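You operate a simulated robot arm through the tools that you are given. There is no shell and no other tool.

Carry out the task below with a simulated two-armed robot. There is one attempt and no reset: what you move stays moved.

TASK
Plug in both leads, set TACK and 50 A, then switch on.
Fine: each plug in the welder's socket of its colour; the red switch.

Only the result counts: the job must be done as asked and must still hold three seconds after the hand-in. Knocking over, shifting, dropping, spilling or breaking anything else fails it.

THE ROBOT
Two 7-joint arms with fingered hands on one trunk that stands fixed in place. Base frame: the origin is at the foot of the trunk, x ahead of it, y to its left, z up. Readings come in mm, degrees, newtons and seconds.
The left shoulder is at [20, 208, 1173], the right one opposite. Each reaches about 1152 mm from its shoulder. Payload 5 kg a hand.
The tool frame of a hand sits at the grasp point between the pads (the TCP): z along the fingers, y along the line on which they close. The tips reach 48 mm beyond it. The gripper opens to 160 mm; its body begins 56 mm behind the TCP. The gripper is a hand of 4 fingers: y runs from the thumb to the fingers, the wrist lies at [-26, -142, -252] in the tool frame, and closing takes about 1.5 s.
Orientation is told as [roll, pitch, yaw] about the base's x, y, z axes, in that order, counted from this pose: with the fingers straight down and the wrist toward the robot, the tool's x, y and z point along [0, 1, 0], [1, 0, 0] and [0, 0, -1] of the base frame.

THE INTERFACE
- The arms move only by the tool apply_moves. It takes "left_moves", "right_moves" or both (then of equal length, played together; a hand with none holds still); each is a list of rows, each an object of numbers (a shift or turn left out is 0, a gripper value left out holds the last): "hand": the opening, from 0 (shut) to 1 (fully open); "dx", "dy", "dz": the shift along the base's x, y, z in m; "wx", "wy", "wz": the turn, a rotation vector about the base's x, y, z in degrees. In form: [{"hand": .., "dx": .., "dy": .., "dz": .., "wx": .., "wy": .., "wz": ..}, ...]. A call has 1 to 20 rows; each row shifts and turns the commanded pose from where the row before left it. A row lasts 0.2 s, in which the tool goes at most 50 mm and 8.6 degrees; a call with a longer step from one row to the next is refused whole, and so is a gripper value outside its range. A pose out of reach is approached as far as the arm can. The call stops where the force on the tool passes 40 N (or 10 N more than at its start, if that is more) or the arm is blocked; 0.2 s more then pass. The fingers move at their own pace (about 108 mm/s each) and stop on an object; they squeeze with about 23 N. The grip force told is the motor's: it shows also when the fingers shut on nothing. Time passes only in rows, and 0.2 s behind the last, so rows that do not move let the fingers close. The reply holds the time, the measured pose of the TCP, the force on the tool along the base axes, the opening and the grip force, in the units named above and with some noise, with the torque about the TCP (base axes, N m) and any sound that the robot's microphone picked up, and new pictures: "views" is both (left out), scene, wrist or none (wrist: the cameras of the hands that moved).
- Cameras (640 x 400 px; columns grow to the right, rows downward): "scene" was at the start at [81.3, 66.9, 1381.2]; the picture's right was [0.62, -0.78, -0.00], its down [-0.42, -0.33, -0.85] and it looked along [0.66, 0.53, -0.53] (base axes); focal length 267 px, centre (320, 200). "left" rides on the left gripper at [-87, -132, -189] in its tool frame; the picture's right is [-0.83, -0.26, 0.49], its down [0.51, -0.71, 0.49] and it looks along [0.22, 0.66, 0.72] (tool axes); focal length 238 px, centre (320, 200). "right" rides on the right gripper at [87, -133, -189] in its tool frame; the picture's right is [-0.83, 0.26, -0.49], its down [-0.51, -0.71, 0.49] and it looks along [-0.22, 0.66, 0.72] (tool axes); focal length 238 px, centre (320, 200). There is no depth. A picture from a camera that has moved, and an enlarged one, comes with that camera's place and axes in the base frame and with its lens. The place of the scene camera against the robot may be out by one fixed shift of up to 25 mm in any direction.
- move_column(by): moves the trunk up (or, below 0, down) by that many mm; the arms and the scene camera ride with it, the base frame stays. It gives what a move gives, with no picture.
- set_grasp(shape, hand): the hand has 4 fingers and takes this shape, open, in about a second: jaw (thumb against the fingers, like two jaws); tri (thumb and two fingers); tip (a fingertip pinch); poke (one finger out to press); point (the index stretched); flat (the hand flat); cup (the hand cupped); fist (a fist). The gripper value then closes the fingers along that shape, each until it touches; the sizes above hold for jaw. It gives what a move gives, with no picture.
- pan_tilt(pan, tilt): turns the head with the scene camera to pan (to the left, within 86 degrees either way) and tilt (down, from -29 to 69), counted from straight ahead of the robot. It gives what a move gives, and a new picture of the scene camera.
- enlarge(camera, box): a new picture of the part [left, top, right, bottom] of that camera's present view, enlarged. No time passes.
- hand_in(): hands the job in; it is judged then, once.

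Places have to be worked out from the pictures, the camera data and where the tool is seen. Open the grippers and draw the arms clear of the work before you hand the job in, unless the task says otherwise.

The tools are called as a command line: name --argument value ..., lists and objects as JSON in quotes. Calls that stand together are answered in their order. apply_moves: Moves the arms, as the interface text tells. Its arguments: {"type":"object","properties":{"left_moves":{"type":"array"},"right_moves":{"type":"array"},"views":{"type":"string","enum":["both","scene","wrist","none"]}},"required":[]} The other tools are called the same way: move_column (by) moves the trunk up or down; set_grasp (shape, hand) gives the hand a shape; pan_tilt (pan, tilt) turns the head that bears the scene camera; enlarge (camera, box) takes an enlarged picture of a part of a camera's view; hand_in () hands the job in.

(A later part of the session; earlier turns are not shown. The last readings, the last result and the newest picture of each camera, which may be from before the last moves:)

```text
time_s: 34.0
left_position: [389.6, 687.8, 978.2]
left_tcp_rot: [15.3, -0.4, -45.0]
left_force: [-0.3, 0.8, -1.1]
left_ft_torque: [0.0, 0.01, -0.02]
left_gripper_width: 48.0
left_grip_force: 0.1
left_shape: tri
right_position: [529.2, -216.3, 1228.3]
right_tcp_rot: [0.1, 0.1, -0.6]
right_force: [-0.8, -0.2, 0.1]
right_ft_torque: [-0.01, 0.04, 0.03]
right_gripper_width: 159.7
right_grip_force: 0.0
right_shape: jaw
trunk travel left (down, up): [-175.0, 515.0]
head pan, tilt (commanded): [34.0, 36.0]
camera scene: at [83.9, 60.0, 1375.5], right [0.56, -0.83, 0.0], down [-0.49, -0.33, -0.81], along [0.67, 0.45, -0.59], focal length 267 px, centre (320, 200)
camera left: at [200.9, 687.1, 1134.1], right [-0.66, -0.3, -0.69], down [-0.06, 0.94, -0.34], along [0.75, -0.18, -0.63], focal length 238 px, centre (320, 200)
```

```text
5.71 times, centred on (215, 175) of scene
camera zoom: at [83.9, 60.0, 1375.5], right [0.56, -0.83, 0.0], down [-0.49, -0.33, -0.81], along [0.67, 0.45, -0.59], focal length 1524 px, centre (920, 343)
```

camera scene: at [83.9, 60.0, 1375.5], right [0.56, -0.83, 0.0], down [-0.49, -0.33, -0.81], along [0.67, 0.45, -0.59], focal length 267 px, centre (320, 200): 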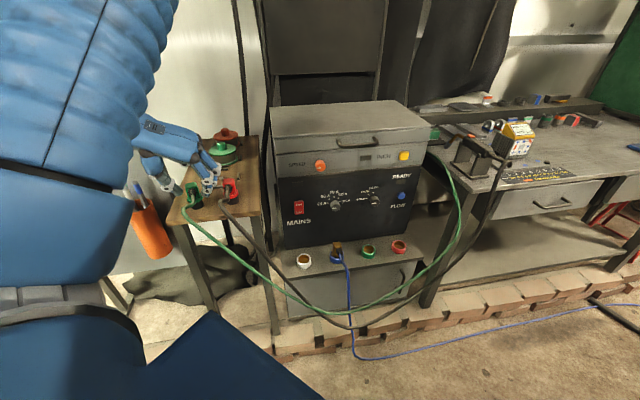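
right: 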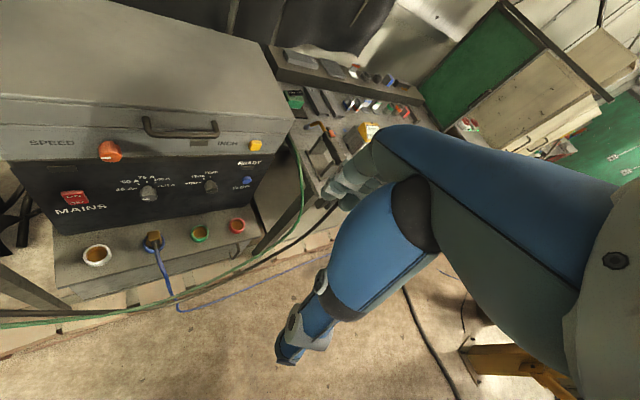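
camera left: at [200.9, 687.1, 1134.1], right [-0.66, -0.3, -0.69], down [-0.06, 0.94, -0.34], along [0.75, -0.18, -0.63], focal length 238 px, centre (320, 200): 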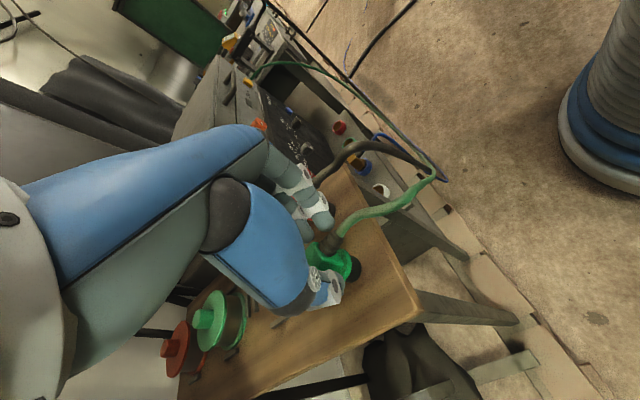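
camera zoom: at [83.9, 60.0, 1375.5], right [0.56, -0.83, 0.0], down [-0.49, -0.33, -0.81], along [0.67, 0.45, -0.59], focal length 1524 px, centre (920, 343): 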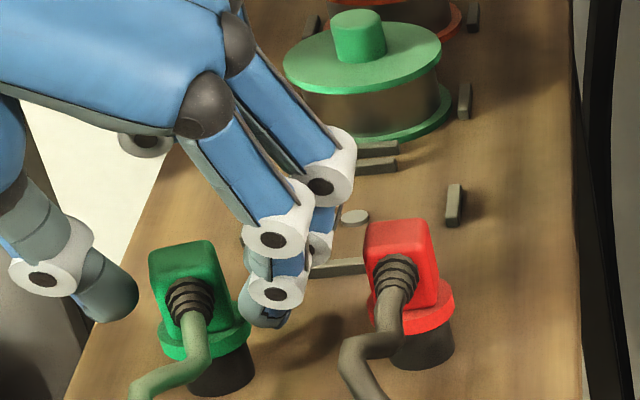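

The fingers and thumb flank the block evenly with no contact. I close the grip.

apply_moves --left_moves '[{"hand": 0.0}, {}, {}, {}, {}, {}]' --views "wrist"

enlarge --camera "left" --box '[260, 180, 400, 300]'

enlarge --camera "scene" --box '[170, 140, 260, 210]'

```text
time_s: 35.4
left_position: [390.2, 687.6, 977.1]
left_tcp_rot: [15.4, -0.5, -45.0]
left_force: [-0.4, 0.2, -0.2]
left_ft_torque: [0.0, 0.02, 0.01]
left_gripper_width: 15.1
left_grip_force: 23.4
left_shape: tri
right_position: [528.0, -215.4, 1228.6]
right_tcp_rot: [-0.1, 0.1, -0.7]
right_force: [0.3, 0.3, -0.1]
right_ft_torque: [0.01, -0.04, 0.0]
right_gripper_width: 159.9
right_grip_force: 0.1
right_shape: jaw
trunk travel left (down, up): [-175.0, 515.0]
head pan, tilt (commanded): [34.0, 36.0]
camera left: at [200.9, 687.3, 1134.2], right [-0.66, -0.3, -0.69], down [-0.06, 0.94, -0.34], along [0.75, -0.18, -0.63], focal length 238 px, centre (320, 200)
```

left: 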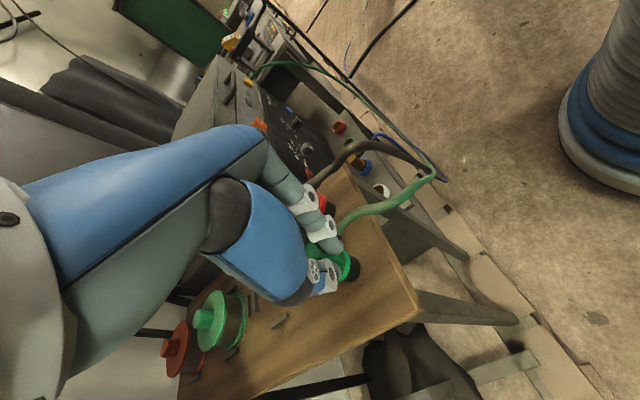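

```text
3.33 times, centred on (330, 240) of left
camera zoom: at [200.9, 687.3, 1134.2], right [-0.66, -0.3, -0.69], down [-0.06, 0.94, -0.34], along [0.75, -0.18, -0.63], focal length 794 px, centre (287, 67)
```

zoom: 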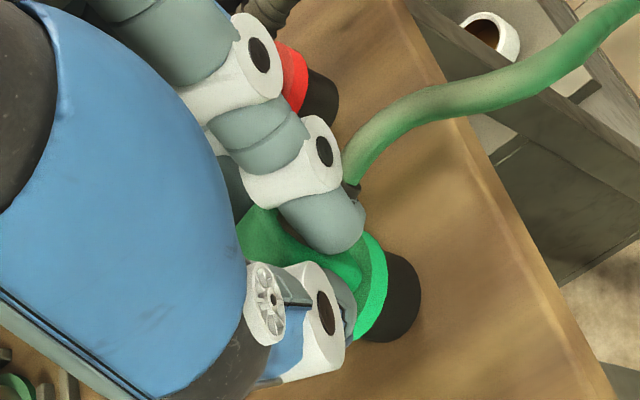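

```text
5.71 times, centred on (215, 175) of scene
camera zoom: at [83.9, 60.2, 1375.5], right [0.56, -0.83, 0.0], down [-0.49, -0.33, -0.81], along [0.67, 0.45, -0.59], focal length 1524 px, centre (920, 343)
```

zoom: 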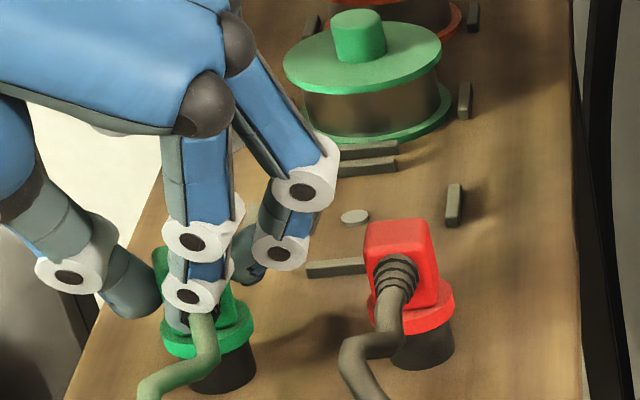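

The front finger slid past the block's front edge onto the strain relief (width only 15 mm), so the hand sits too far forward. I reopen and look at where the plug stands.

apply_moves --left_moves '[{"hand": 0.3}, {}, {}, {}]' --views "wrist"

enlarge --camera "left" --box '[260, 180, 400, 300]'

enlarge --camera "scene" --box '[170, 140, 260, 210]'

```text
time_s: 36.4
left_position: [390.3, 687.4, 978.0]
left_tcp_rot: [15.4, -0.5, -45.0]
left_force: [-0.1, -0.4, 0.2]
left_ft_torque: [-0.05, 0.0, -0.03]
left_gripper_width: 47.7
left_grip_force: 0.0
left_shape: tri
right_position: [528.1, -215.3, 1228.3]
right_tcp_rot: [0.0, 0.1, -0.6]
right_force: [0.5, -0.3, -0.8]
right_ft_torque: [-0.02, -0.01, 0.01]
right_gripper_width: 159.8
right_grip_force: 0.1
right_shape: jaw
trunk travel left (down, up): [-175.0, 515.0]
head pan, tilt (commanded): [34.0, 36.0]
camera left: at [200.8, 687.2, 1134.3], right [-0.66, -0.3, -0.69], down [-0.06, 0.94, -0.34], along [0.75, -0.18, -0.63], focal length 238 px, centre (320, 200)
```

left: 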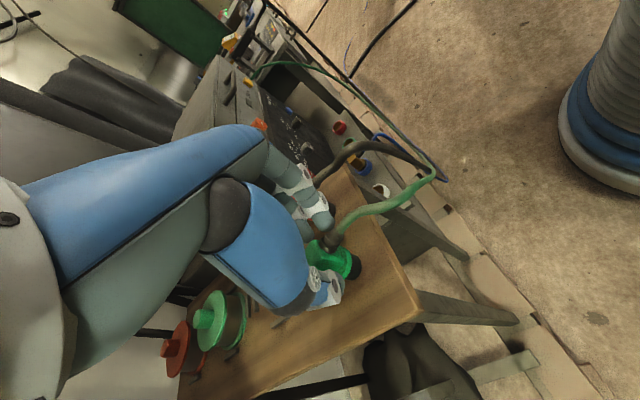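

```text
3.33 times, centred on (330, 240) of left
camera zoom: at [200.8, 687.2, 1134.3], right [-0.66, -0.3, -0.69], down [-0.06, 0.94, -0.34], along [0.75, -0.18, -0.63], focal length 794 px, centre (287, 67)
```

zoom: 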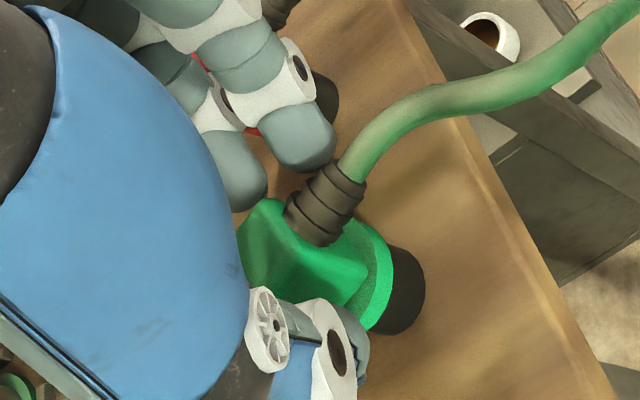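

```text
5.71 times, centred on (215, 175) of scene
camera zoom: at [83.9, 60.1, 1375.5], right [0.56, -0.83, 0.0], down [-0.49, -0.33, -0.81], along [0.67, 0.45, -0.59], focal length 1524 px, centre (920, 343)
```

zoom: 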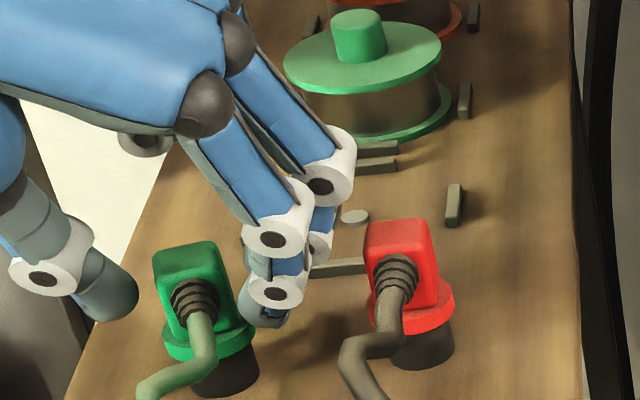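

A better-spaced pair of views puts the plug at about (405, 700) with its top at z 943, lower and further back than I took it. I shift the hand +5 mm in x and lower it 12 mm so the two fingers sit symmetrically on the block, then close.

apply_moves --left_moves '[{"dx": 0.0053, "dy": -0.0003}, {"dz": -0.006}, {"dz": -0.006}, {}]' --views "wrist"

enlarge --camera "left" --box '[260, 180, 400, 300]'

enlarge --camera "scene" --box '[170, 140, 260, 210]'

```text
time_s: 37.4
left_position: [394.8, 686.2, 964.8]
left_tcp_rot: [15.4, -0.4, -45.0]
left_force: [-0.2, 0.6, 1.6]
left_ft_torque: [-0.04, 0.02, 0.0]
left_gripper_width: 47.3
left_grip_force: 0.0
left_shape: tri
right_position: [528.8, -215.6, 1228.8]
right_tcp_rot: [0.0, 0.1, -0.7]
right_force: [0.4, 0.0, -0.2]
right_ft_torque: [0.01, -0.01, 0.03]
right_gripper_width: 159.7
right_grip_force: 0.2
right_shape: jaw
trunk travel left (down, up): [-175.0, 515.0]
head pan, tilt (commanded): [34.0, 36.0]
camera left: at [205.4, 687.0, 1122.7], right [-0.66, -0.3, -0.69], down [-0.06, 0.94, -0.34], along [0.75, -0.18, -0.63], focal length 238 px, centre (320, 200)
```

left: 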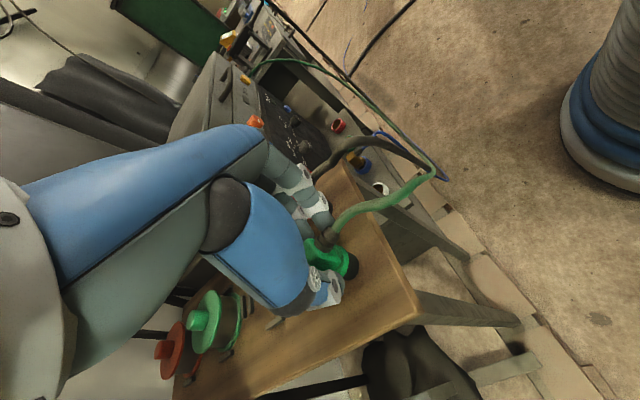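

```text
3.33 times, centred on (330, 240) of left
camera zoom: at [205.4, 687.0, 1122.7], right [-0.66, -0.3, -0.69], down [-0.06, 0.94, -0.34], along [0.75, -0.18, -0.63], focal length 794 px, centre (287, 67)
```

zoom: 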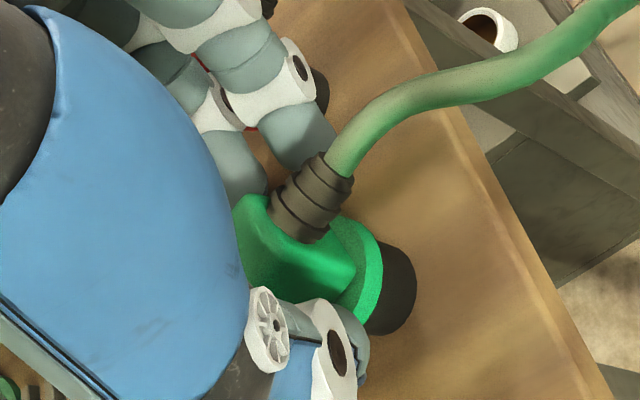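

```text
5.71 times, centred on (215, 175) of scene
camera zoom: at [83.8, 60.1, 1375.5], right [0.56, -0.83, 0.0], down [-0.49, -0.33, -0.81], along [0.67, 0.45, -0.59], focal length 1524 px, centre (920, 343)
```

zoom: 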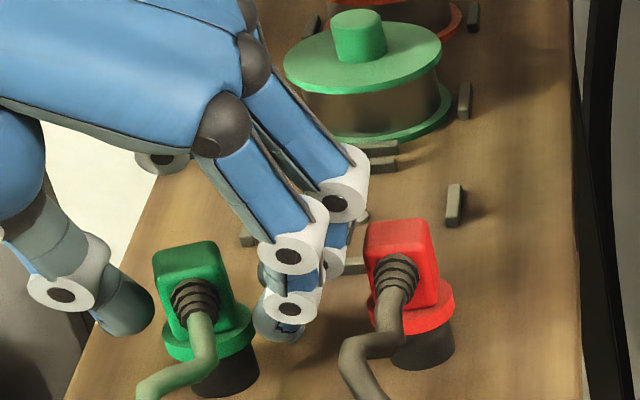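

Working the block's front corner back through the wrist camera shows the front finger still 5 mm ahead of the face. I shift another 7 mm towards the block (5, 5) and then close.

apply_moves --left_moves '[{"dx": 0.005, "dy": 0.005}, {}, {"hand": 0.0}, {}, {}, {}, {}, {}]' --views "wrist"

enlarge --camera "left" --box '[260, 180, 400, 300]'

enlarge --camera "scene" --box '[170, 140, 260, 210]'

```text
time_s: 39.2
left_position: [399.7, 691.7, 964.8]
left_tcp_rot: [15.4, -0.6, -45.0]
left_force: [-0.6, -0.5, 0.3]
left_ft_torque: [-0.04, -0.01, -0.01]
left_gripper_width: 27.1
left_grip_force: 23.3
left_shape: tri
right_position: [527.8, -216.1, 1228.4]
right_tcp_rot: [0.0, 0.2, -0.6]
right_force: [0.2, 1.0, -0.6]
right_ft_torque: [-0.03, 0.01, -0.02]
right_gripper_width: 159.8
right_grip_force: 0.1
right_shape: jaw
trunk travel left (down, up): [-175.0, 515.0]
head pan, tilt (commanded): [34.0, 36.0]
camera left: at [210.3, 692.3, 1122.0], right [-0.66, -0.3, -0.69], down [-0.06, 0.94, -0.34], along [0.75, -0.18, -0.63], focal length 238 px, centre (320, 200)
```

left: 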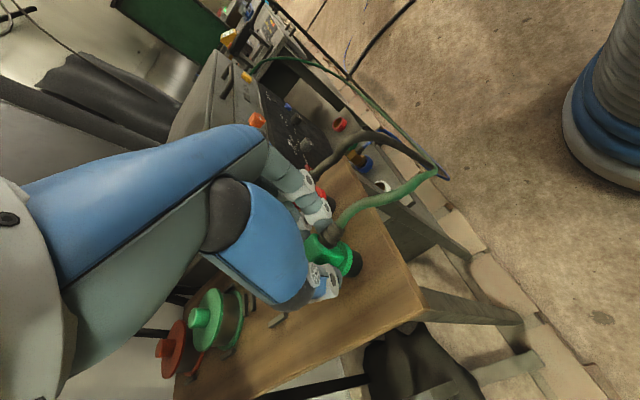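

```text
3.33 times, centred on (330, 240) of left
camera zoom: at [210.3, 692.3, 1122.0], right [-0.66, -0.3, -0.69], down [-0.06, 0.94, -0.34], along [0.75, -0.18, -0.63], focal length 794 px, centre (287, 67)
```

zoom: 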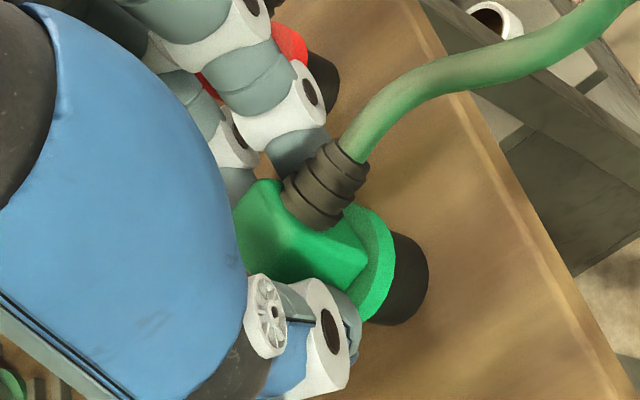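

```text
5.71 times, centred on (215, 175) of scene
camera zoom: at [83.9, 60.1, 1375.5], right [0.56, -0.83, 0.0], down [-0.49, -0.33, -0.81], along [0.67, 0.45, -0.59], focal length 1524 px, centre (920, 343)
```

zoom: 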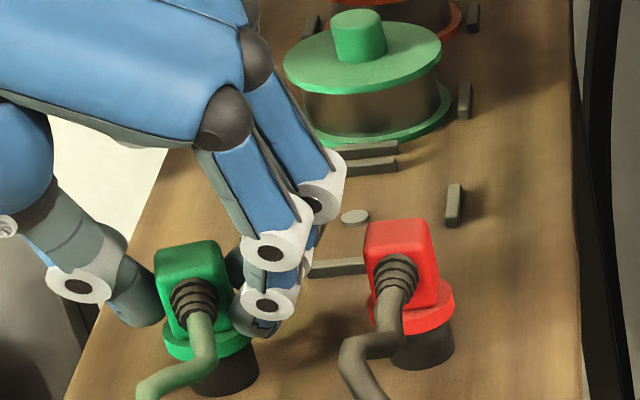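

Now the grip is proper: width 27 mm, both fingers on the block's side, thumb opposite. I lift and check.

apply_moves --left_moves '[{"dz": 0.01}, {"dz": 0.02}, {"dz": 0.03}, {}]' --views "wrist"

enlarge --camera "left" --box '[260, 180, 400, 300]'

enlarge --camera "scene" --box '[170, 120, 260, 210]'

```text
time_s: 40.2
left_position: [399.3, 690.5, 1025.3]
left_tcp_rot: [15.4, -0.5, -45.0]
left_force: [0.9, 0.3, -1.5]
left_ft_torque: [-0.07, -0.01, -0.04]
left_gripper_width: 26.7
left_grip_force: 23.5
left_shape: tri
right_position: [528.0, -214.7, 1227.4]
right_tcp_rot: [0.1, 0.1, -0.6]
right_force: [0.3, 0.1, -0.2]
right_ft_torque: [-0.04, 0.05, 0.02]
right_gripper_width: 160.0
right_grip_force: 0.0
right_shape: jaw
trunk travel left (down, up): [-175.0, 515.0]
head pan, tilt (commanded): [34.0, 36.0]
camera left: at [209.9, 691.5, 1182.3], right [-0.66, -0.3, -0.69], down [-0.06, 0.94, -0.35], along [0.75, -0.18, -0.63], focal length 238 px, centre (320, 200)
```

left: 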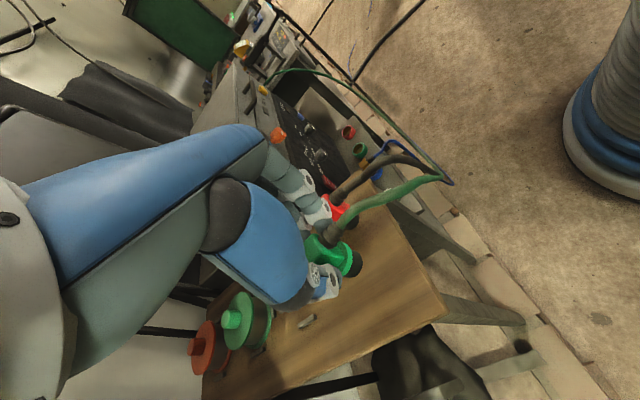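

```text
3.33 times, centred on (330, 240) of left
camera zoom: at [209.9, 691.5, 1182.3], right [-0.66, -0.3, -0.69], down [-0.06, 0.94, -0.35], along [0.75, -0.18, -0.63], focal length 794 px, centre (287, 67)
```

zoom: 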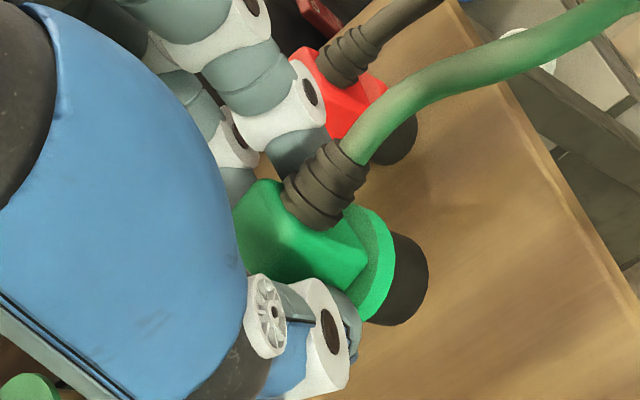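

```text
4.44 times, centred on (215, 165) of scene
camera zoom: at [84.4, 60.9, 1375.4], right [0.56, -0.83, 0.0], down [-0.49, -0.33, -0.81], along [0.67, 0.45, -0.59], focal length 1185 px, centre (787, 356)
```

zoom: 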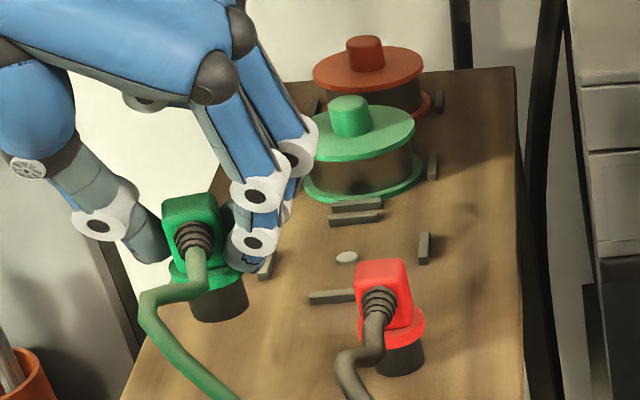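

The plug hangs vertical in the tilted grip, its axis about 11 mm to the panel side of the TCP. I carry it along the same safe path towards the green socket.

apply_moves --left_moves '[{"dz": 0.035}, {"dz": 0.035}, {"dx": -0.015, "dy": -0.015, "dz": 0.02}, {"dx": -0.02, "dy": -0.02}, {"dx": -0.01, "dy": -0.02}, {"dx": 0.02, "dy": -0.025}, {"dx": 0.025, "dy": -0.025}, {"dx": 0.025, "dy": -0.025}, {"dx": 0.025, "dy": -0.025}, {"dx": 0.025, "dy": -0.025}, {"dx": 0.025, "dy": -0.023, "dz": -0.02}, {"dx": 0.025, "dy": -0.023, "dz": -0.03}, {"dx": 0.025, "dy": -0.023, "dz": -0.03}, {"dx": 0.025, "dy": -0.023, "dz": -0.03}, {"dx": 0.025, "dy": -0.023, "dz": -0.03}]' --views "both"

```text
time_s: 43.4
left_position: [601.7, 396.4, 974.2]
left_tcp_rot: [15.5, -0.5, -44.8]
left_force: [-0.7, -0.1, -0.8]
left_ft_torque: [-0.01, 0.0, -0.01]
left_gripper_width: 26.8
left_grip_force: 22.9
left_shape: tri
right_position: [530.0, -216.2, 1227.1]
right_tcp_rot: [0.0, 0.1, -0.6]
right_force: [0.7, -0.7, -0.8]
right_ft_torque: [0.04, 0.08, 0.01]
right_gripper_width: 159.6
right_grip_force: 0.0
right_shape: jaw
trunk travel left (down, up): [-175.0, 515.0]
head pan, tilt (commanded): [34.0, 36.0]
camera scene: at [85.1, 59.5, 1375.4], right [0.56, -0.83, 0.0], down [-0.49, -0.33, -0.81], along [0.67, 0.45, -0.59], focal length 267 px, centre (320, 200)
camera left: at [411.9, 396.8, 1132.3], right [-0.66, -0.3, -0.69], down [-0.06, 0.94, -0.34], along [0.75, -0.18, -0.63], focal length 238 px, centre (320, 200)
```

scene: 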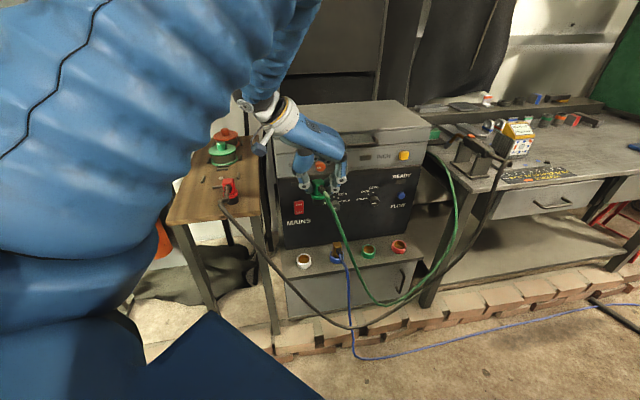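
left: 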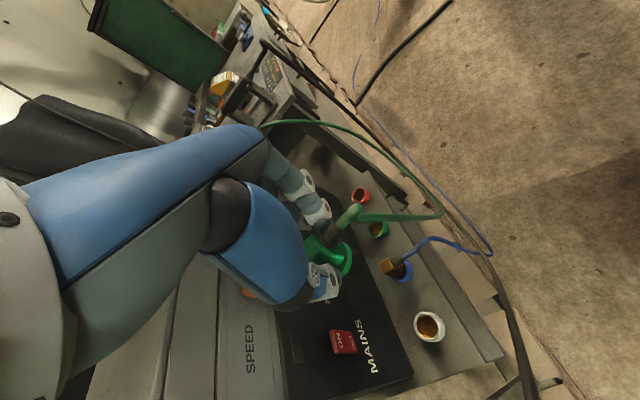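

This view shows all four sockets and the switch clearly. I enlarge it for precise measurement.

enlarge --camera "left" --box '[330, 170, 460, 270]'

enlarge --camera "left" --box '[280, 270, 460, 390]'

enlarge --camera "scene" --box '[290, 180, 420, 275]'

```text
4.00 times, centred on (395, 220) of left
camera zoom: at [411.9, 396.8, 1132.3], right [-0.66, -0.3, -0.69], down [-0.06, 0.94, -0.34], along [0.75, -0.18, -0.63], focal length 953 px, centre (20, 120)
```

zoom: 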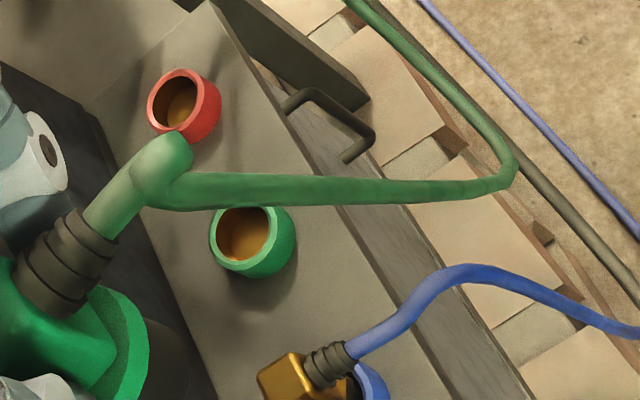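

```text
3.33 times, centred on (370, 330) of left
camera zoom: at [411.9, 396.8, 1132.3], right [-0.66, -0.3, -0.69], down [-0.06, 0.94, -0.34], along [0.75, -0.18, -0.63], focal length 794 px, centre (153, -233)
```

zoom: 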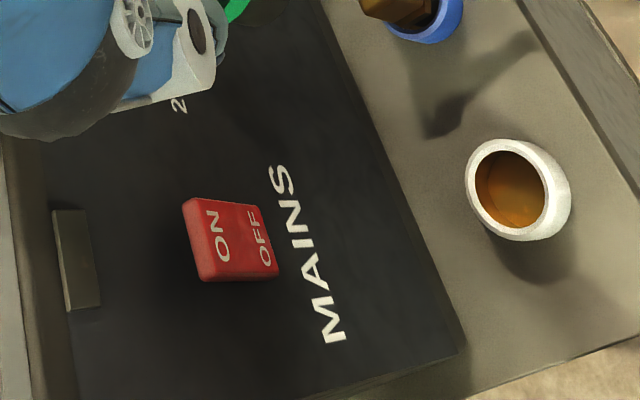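

```text
4.21 times, centred on (355, 228) of scene
camera zoom: at [85.1, 59.5, 1375.4], right [0.56, -0.83, 0.0], down [-0.49, -0.33, -0.81], along [0.67, 0.45, -0.59], focal length 1123 px, centre (173, 84)
```

zoom: 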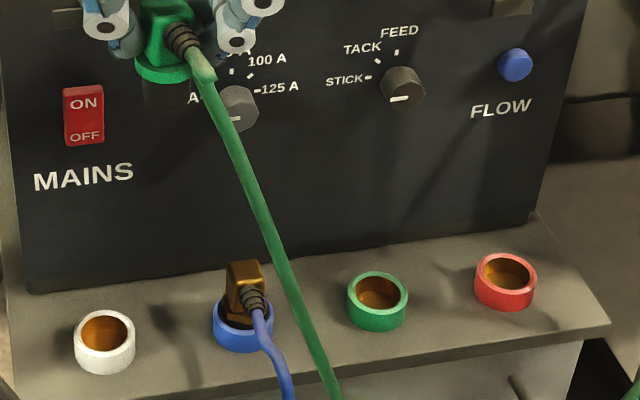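

The knobs still point to 25 A and STICK, so the earlier touch changed nothing. I move on to a hover in front of the green socket at z about 760.

apply_moves --left_moves '[{"dx": 0.025, "dy": -0.019, "dz": -0.031}, {"dx": 0.025, "dy": -0.019, "dz": -0.031}, {"dx": 0.025, "dy": -0.019, "dz": -0.031}, {"dx": 0.025, "dy": -0.019, "dz": -0.031}, {"dx": 0.025, "dy": -0.019, "dz": -0.031}, {"dx": 0.025, "dy": -0.019, "dz": -0.031}, {"dx": 0.023, "dy": -0.018, "dz": -0.025}, {}]' --views "both"

enlarge --camera "left" --box '[280, 180, 440, 320]'

enlarge --camera "scene" --box '[320, 180, 430, 270]'

```text
time_s: 45.2
left_position: [773.0, 266.4, 763.6]
left_tcp_rot: [15.5, -0.5, -44.9]
left_force: [0.1, 0.0, -1.3]
left_ft_torque: [-0.06, -0.04, -0.03]
left_gripper_width: 27.1
left_grip_force: 22.6
left_shape: tri
right_position: [528.0, -215.5, 1228.2]
right_tcp_rot: [0.0, 0.0, -0.6]
right_force: [-0.5, 0.5, -0.1]
right_ft_torque: [-0.02, -0.08, -0.02]
right_gripper_width: 159.6
right_grip_force: 0.2
right_shape: jaw
trunk travel left (down, up): [-175.0, 515.0]
head pan, tilt (commanded): [34.0, 36.0]
camera scene: at [83.3, 59.9, 1375.6], right [0.56, -0.83, 0.0], down [-0.49, -0.33, -0.81], along [0.67, 0.45, -0.59], focal length 267 px, centre (320, 200)
camera left: at [583.4, 266.2, 920.6], right [-0.66, -0.3, -0.69], down [-0.06, 0.94, -0.34], along [0.75, -0.18, -0.63], focal length 238 px, centre (320, 200)
```

scene: 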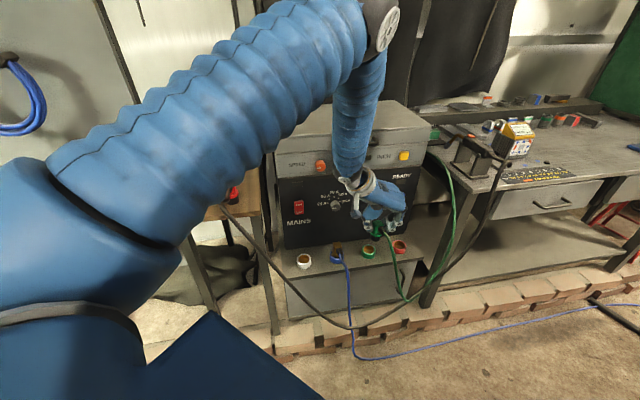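
left: 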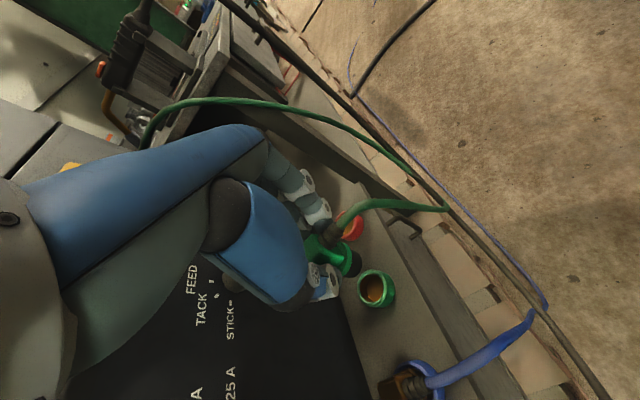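

```text
2.86 times, centred on (360, 250) of left
camera zoom: at [583.4, 266.2, 920.6], right [-0.66, -0.3, -0.69], down [-0.06, 0.94, -0.34], along [0.75, -0.18, -0.63], focal length 681 px, centre (206, 57)
```

zoom: 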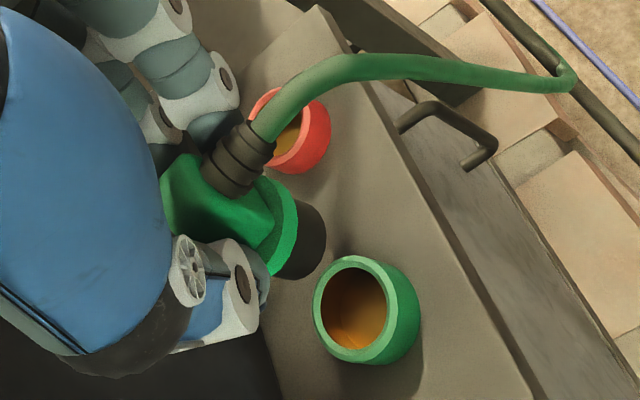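

```text
4.44 times, centred on (375, 225) of scene
camera zoom: at [83.3, 59.9, 1375.6], right [0.56, -0.83, 0.0], down [-0.49, -0.33, -0.81], along [0.67, 0.45, -0.59], focal length 1185 px, centre (76, 89)
```

zoom: 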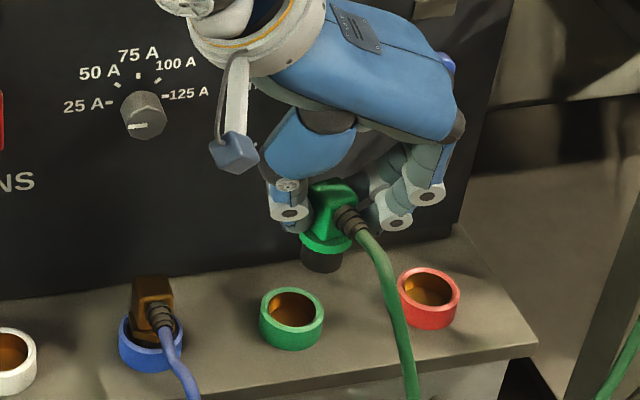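

From the wrist and scene views together, the pin bottom needs to travel about (+19, +27, -92) to meet the ring's rim. I go most of that way, stopping about 20 mm above the rim.

apply_moves --left_moves '[{"dx": 0.002, "dy": 0.006, "dz": -0.025}, {"dx": 0.003, "dy": 0.01, "dz": -0.025}, {"dx": 0.005, "dy": 0.01, "dz": -0.02}, {}]' --views "both"

enlarge --camera "left" --box '[280, 180, 440, 320]'

enlarge --camera "scene" --box '[340, 205, 410, 265]'

```text
time_s: 46.2
left_position: [782.4, 291.3, 693.6]
left_tcp_rot: [15.5, -0.5, -45.1]
left_force: [-0.9, 0.1, 0.4]
left_ft_torque: [0.03, -0.01, 0.02]
left_gripper_width: 27.4
left_grip_force: 23.1
left_shape: tri
right_position: [527.4, -216.8, 1228.2]
right_tcp_rot: [0.0, 0.1, -0.7]
right_force: [-0.7, -0.5, 0.0]
right_ft_torque: [0.0, -0.05, -0.02]
right_gripper_width: 159.6
right_grip_force: 0.1
right_shape: jaw
trunk travel left (down, up): [-175.0, 515.0]
head pan, tilt (commanded): [34.0, 36.0]
camera scene: at [83.7, 59.5, 1375.6], right [0.56, -0.83, 0.0], down [-0.49, -0.33, -0.81], along [0.67, 0.45, -0.59], focal length 267 px, centre (320, 200)
camera left: at [593.4, 291.8, 851.4], right [-0.66, -0.3, -0.69], down [-0.06, 0.94, -0.34], along [0.75, -0.18, -0.63], focal length 238 px, centre (320, 200)
```

scene: 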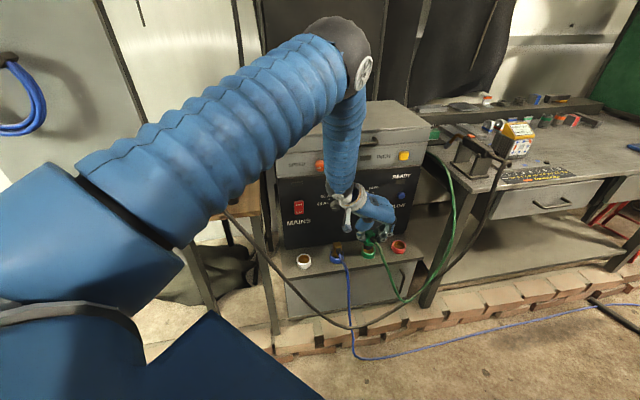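
left: 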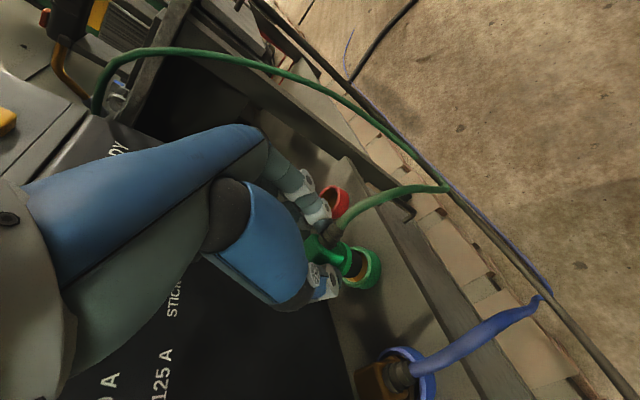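

```text
2.86 times, centred on (360, 250) of left
camera zoom: at [593.4, 291.8, 851.4], right [-0.66, -0.3, -0.69], down [-0.06, 0.94, -0.34], along [0.75, -0.18, -0.63], focal length 681 px, centre (206, 57)
```

zoom: 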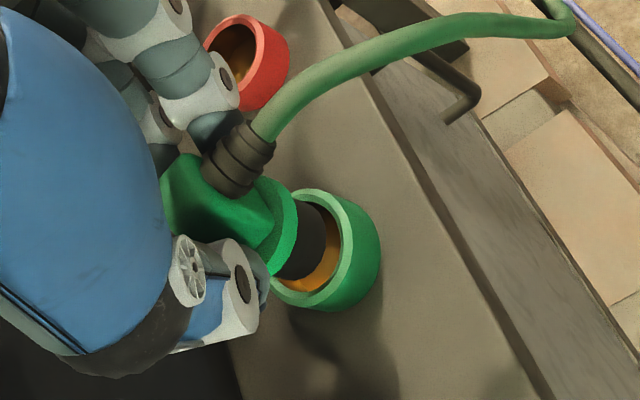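

```text
6.67 times, centred on (375, 235) of scene
camera zoom: at [83.7, 59.5, 1375.6], right [0.56, -0.83, 0.0], down [-0.49, -0.33, -0.81], along [0.67, 0.45, -0.59], focal length 1777 px, centre (-47, -33)
```

zoom: 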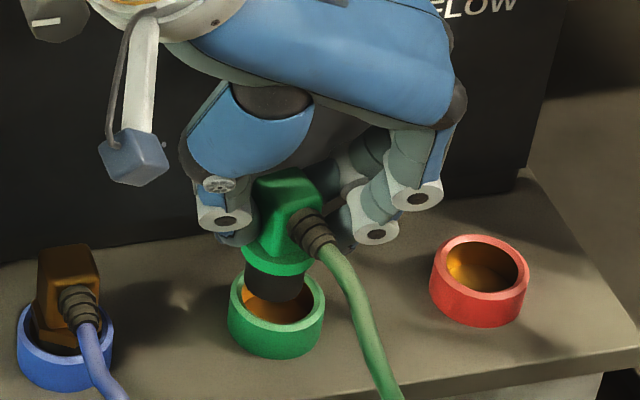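

The pin bottom is now just above the ring. I enlarge both views strongly to read the remaining offset.

enlarge --camera "left" --box '[320, 230, 400, 300]'

enlarge --camera "scene" --box '[350, 225, 390, 258]'

enlarge --camera "right" --box '[0, 0, 640, 400]'

```text
5.71 times, centred on (360, 265) of left
camera zoom: at [593.4, 291.8, 851.4], right [-0.66, -0.3, -0.69], down [-0.06, 0.94, -0.34], along [0.75, -0.18, -0.63], focal length 1362 px, centre (91, -171)
```

zoom: 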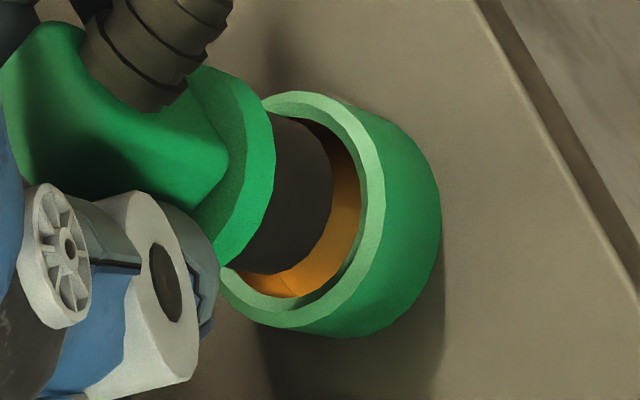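

```text
12.12 times, centred on (370, 242) of scene
camera zoom: at [83.7, 59.5, 1375.6], right [0.56, -0.83, 0.0], down [-0.49, -0.33, -0.81], along [0.67, 0.45, -0.59], focal length 3232 px, centre (-286, -303)
```

zoom: 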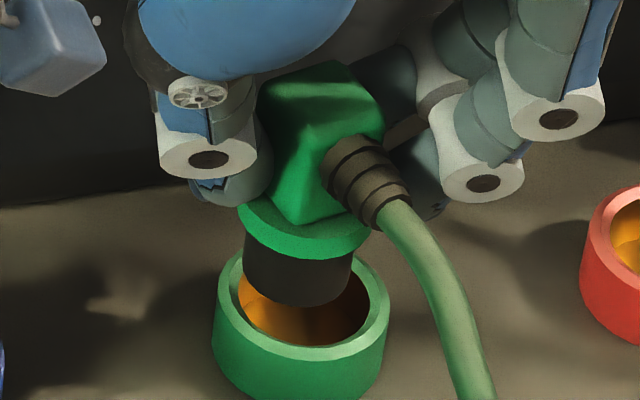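

```text
1.00 times, centred on (320, 200) of right (not enlarged: the box is as wide or as high as the picture)
camera zoom: at [397.7, -127.9, 1417.7], right [0.25, -0.84, 0.49], down [-0.72, -0.5, -0.49], along [0.65, -0.23, -0.72], focal length 238 px, centre (320, 200)
```

zoom: 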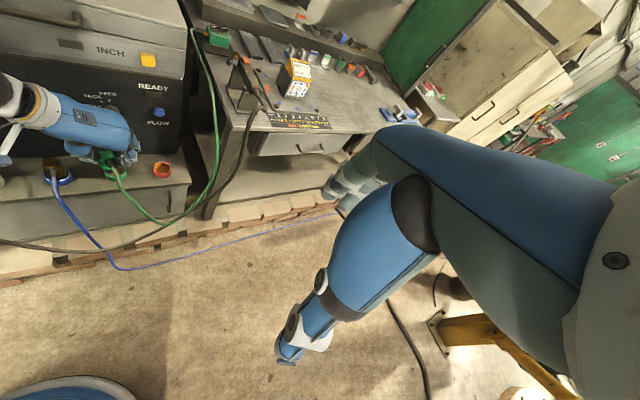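

The right wrist camera also sees the plug and ring from a different side. I enlarge it for the third line of sight.

enlarge --camera "right" --box '[85, 140, 145, 195]'

enlarge --camera "right" --box '[30, 80, 190, 200]'

```text
7.27 times, centred on (115, 168) of right
camera zoom: at [397.7, -127.9, 1417.7], right [0.25, -0.84, 0.49], down [-0.72, -0.5, -0.49], along [0.65, -0.23, -0.72], focal length 1734 px, centre (1811, 436)
```

zoom: 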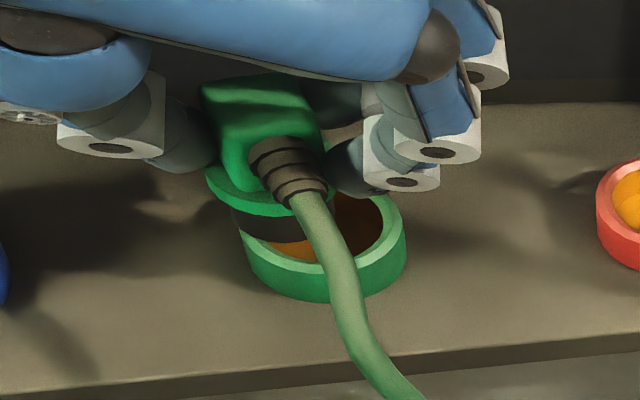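

```text
3.33 times, centred on (110, 140) of right
camera zoom: at [397.7, -127.9, 1417.7], right [0.25, -0.84, 0.49], down [-0.72, -0.5, -0.49], along [0.65, -0.23, -0.72], focal length 794 px, centre (1020, 400)
```

zoom: 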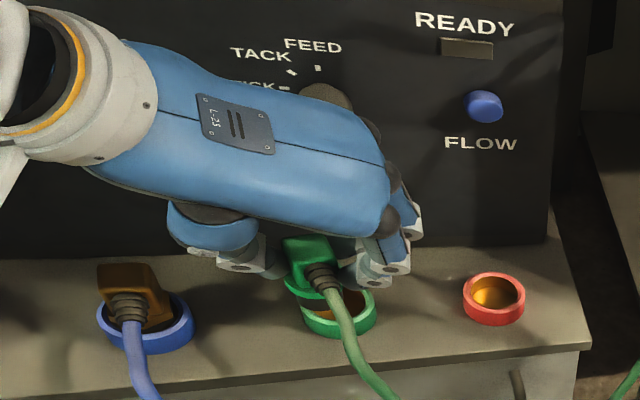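

The three lines of sight solve consistently: the ring is about 19 mm further towards the panel, 12 mm to the right and 37 mm below the pin, near (811, 305, 573). I shift by (+21.7, +5.2) mm and check again.

apply_moves --left_moves '[{"dx": 0.011, "dy": 0.0026}, {"dx": 0.0107, "dy": 0.0026}, {}]' --views "both"

enlarge --camera "left" --box '[320, 230, 400, 300]'

enlarge --camera "scene" --box '[350, 225, 390, 258]'

enlarge --camera "right" --box '[85, 140, 145, 195]'

```text
time_s: 47.0
left_position: [804.7, 297.3, 694.0]
left_tcp_rot: [15.4, -0.6, -45.1]
left_force: [-0.2, -0.6, -1.8]
left_ft_torque: [-0.02, -0.04, -0.02]
left_gripper_width: 26.8
left_grip_force: 23.2
left_shape: tri
right_position: [527.6, -216.2, 1227.8]
right_tcp_rot: [0.0, 0.1, -0.6]
right_force: [-0.7, -0.1, 0.3]
right_ft_torque: [0.0, 0.0, 0.01]
right_gripper_width: 159.7
right_grip_force: 0.1
right_shape: jaw
trunk travel left (down, up): [-175.0, 515.0]
head pan, tilt (commanded): [34.0, 36.0]
camera scene: at [84.1, 59.8, 1375.5], right [0.56, -0.83, 0.0], down [-0.49, -0.33, -0.81], along [0.67, 0.45, -0.59], focal length 267 px, centre (320, 200)
camera left: at [615.8, 297.0, 851.1], right [-0.66, -0.3, -0.69], down [-0.06, 0.94, -0.34], along [0.75, -0.18, -0.63], focal length 238 px, centre (320, 200)
```

scene: 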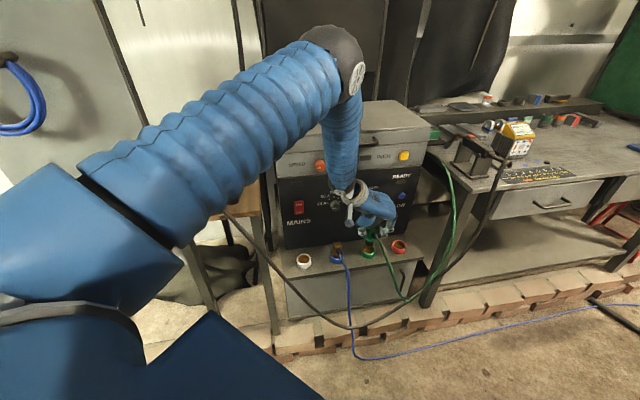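
left: 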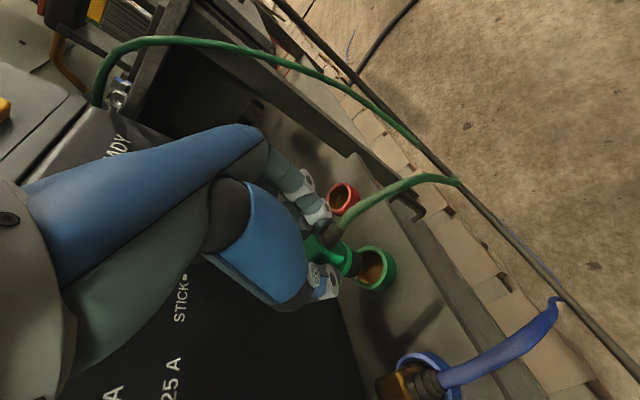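

```text
5.71 times, centred on (360, 265) of left
camera zoom: at [615.8, 297.0, 851.1], right [-0.66, -0.3, -0.69], down [-0.06, 0.94, -0.34], along [0.75, -0.18, -0.63], focal length 1362 px, centre (91, -171)
```

zoom: 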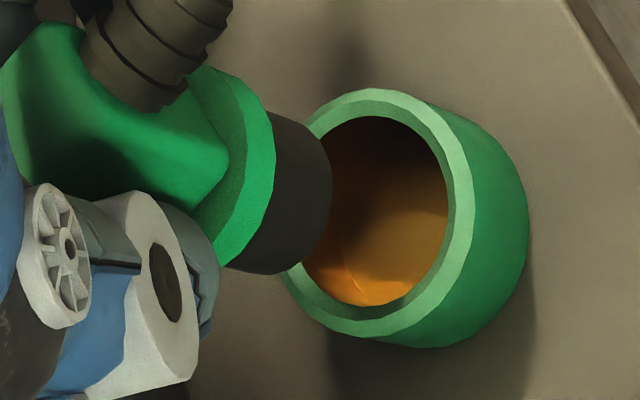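

```text
12.12 times, centred on (370, 242) of scene
camera zoom: at [84.1, 59.8, 1375.5], right [0.56, -0.83, 0.0], down [-0.49, -0.33, -0.81], along [0.67, 0.45, -0.59], focal length 3232 px, centre (-286, -303)
```

zoom: 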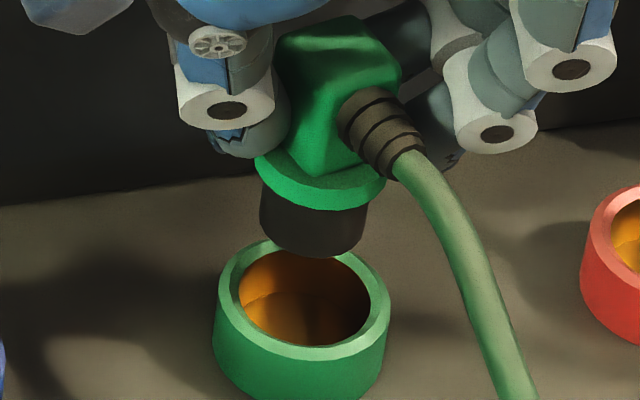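

```text
7.27 times, centred on (115, 168) of right
camera zoom: at [398.1, -127.5, 1417.5], right [0.25, -0.84, 0.49], down [-0.72, -0.5, -0.49], along [0.65, -0.23, -0.72], focal length 1734 px, centre (1811, 436)
```

zoom: 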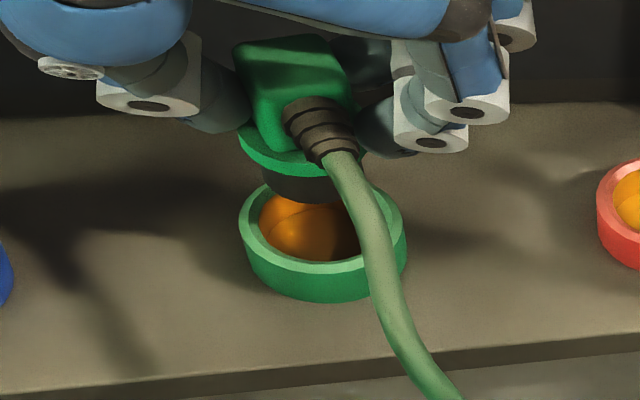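

The plug now hangs over the ring, with a remaining offset of only about 2 mm towards me and 36 mm of height. I correct that and lower 28 mm, then check once more.

apply_moves --left_moves '[{"dx": -0.0015, "dy": -0.001, "dz": -0.01}, {"dz": -0.01}, {"dz": -0.008}, {}]' --views "both"

enlarge --camera "left" --box '[320, 230, 400, 300]'

enlarge --camera "scene" --box '[350, 225, 390, 258]'

enlarge --camera "right" --box '[85, 140, 145, 195]'

```text
time_s: 48.0
left_position: [803.0, 295.3, 665.9]
left_tcp_rot: [15.4, -0.6, -45.0]
left_force: [0.3, 0.4, -0.7]
left_ft_torque: [-0.01, 0.02, -0.01]
left_gripper_width: 26.9
left_grip_force: 23.2
left_shape: tri
right_position: [528.6, -215.4, 1228.5]
right_tcp_rot: [0.1, 0.1, -0.5]
right_force: [0.0, -0.2, 0.9]
right_ft_torque: [0.0, -0.04, 0.01]
right_gripper_width: 160.0
right_grip_force: 0.0
right_shape: jaw
trunk travel left (down, up): [-175.0, 515.0]
head pan, tilt (commanded): [34.0, 36.0]
camera scene: at [84.0, 59.8, 1375.5], right [0.56, -0.83, 0.0], down [-0.49, -0.33, -0.81], along [0.67, 0.45, -0.59], focal length 267 px, centre (320, 200)
camera left: at [613.8, 294.8, 822.9], right [-0.66, -0.3, -0.69], down [-0.06, 0.94, -0.34], along [0.75, -0.18, -0.63], focal length 238 px, centre (320, 200)
```

scene: 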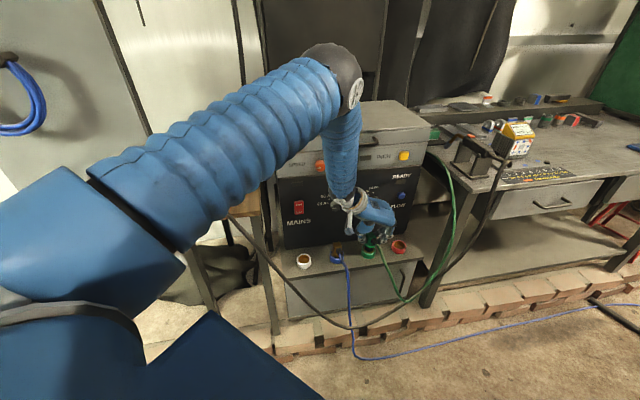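
left: 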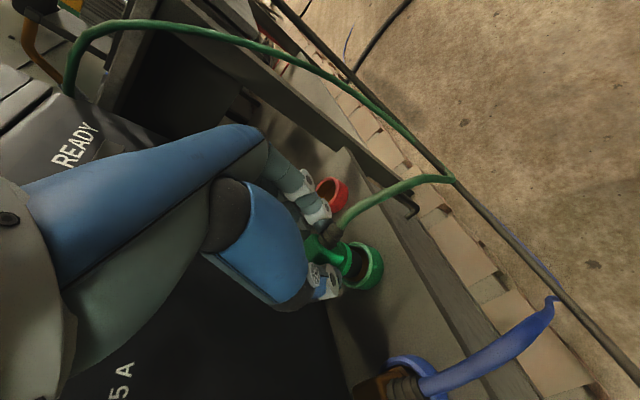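

```text
5.71 times, centred on (360, 265) of left
camera zoom: at [613.8, 294.8, 822.9], right [-0.66, -0.3, -0.69], down [-0.06, 0.94, -0.34], along [0.75, -0.18, -0.63], focal length 1362 px, centre (91, -171)
```

zoom: 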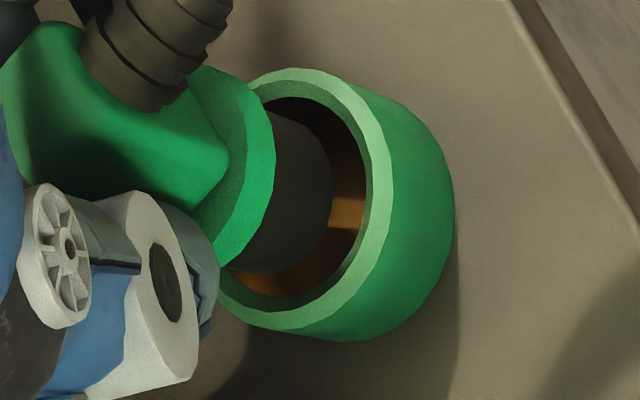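

```text
12.12 times, centred on (370, 242) of scene
camera zoom: at [84.0, 59.8, 1375.5], right [0.56, -0.83, 0.0], down [-0.49, -0.33, -0.81], along [0.67, 0.45, -0.59], focal length 3232 px, centre (-286, -303)
```

zoom: 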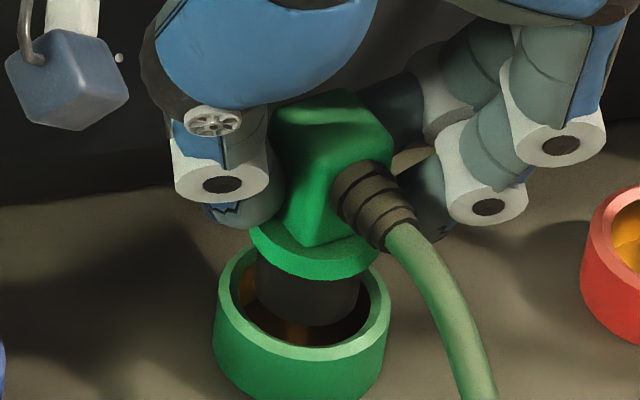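

```text
7.27 times, centred on (115, 168) of right
camera zoom: at [397.9, -127.5, 1417.6], right [0.25, -0.84, 0.49], down [-0.72, -0.5, -0.49], along [0.65, -0.23, -0.72], focal length 1734 px, centre (1811, 436)
```

zoom: 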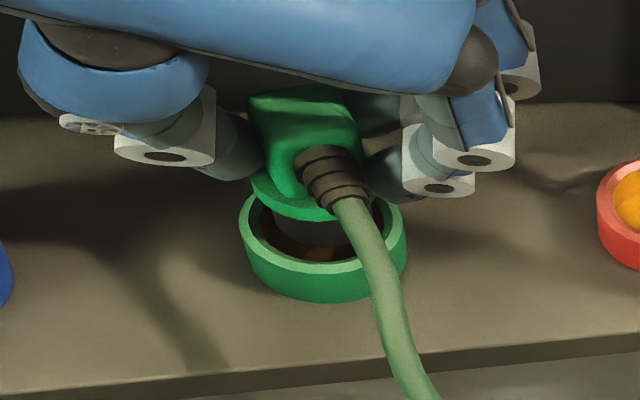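

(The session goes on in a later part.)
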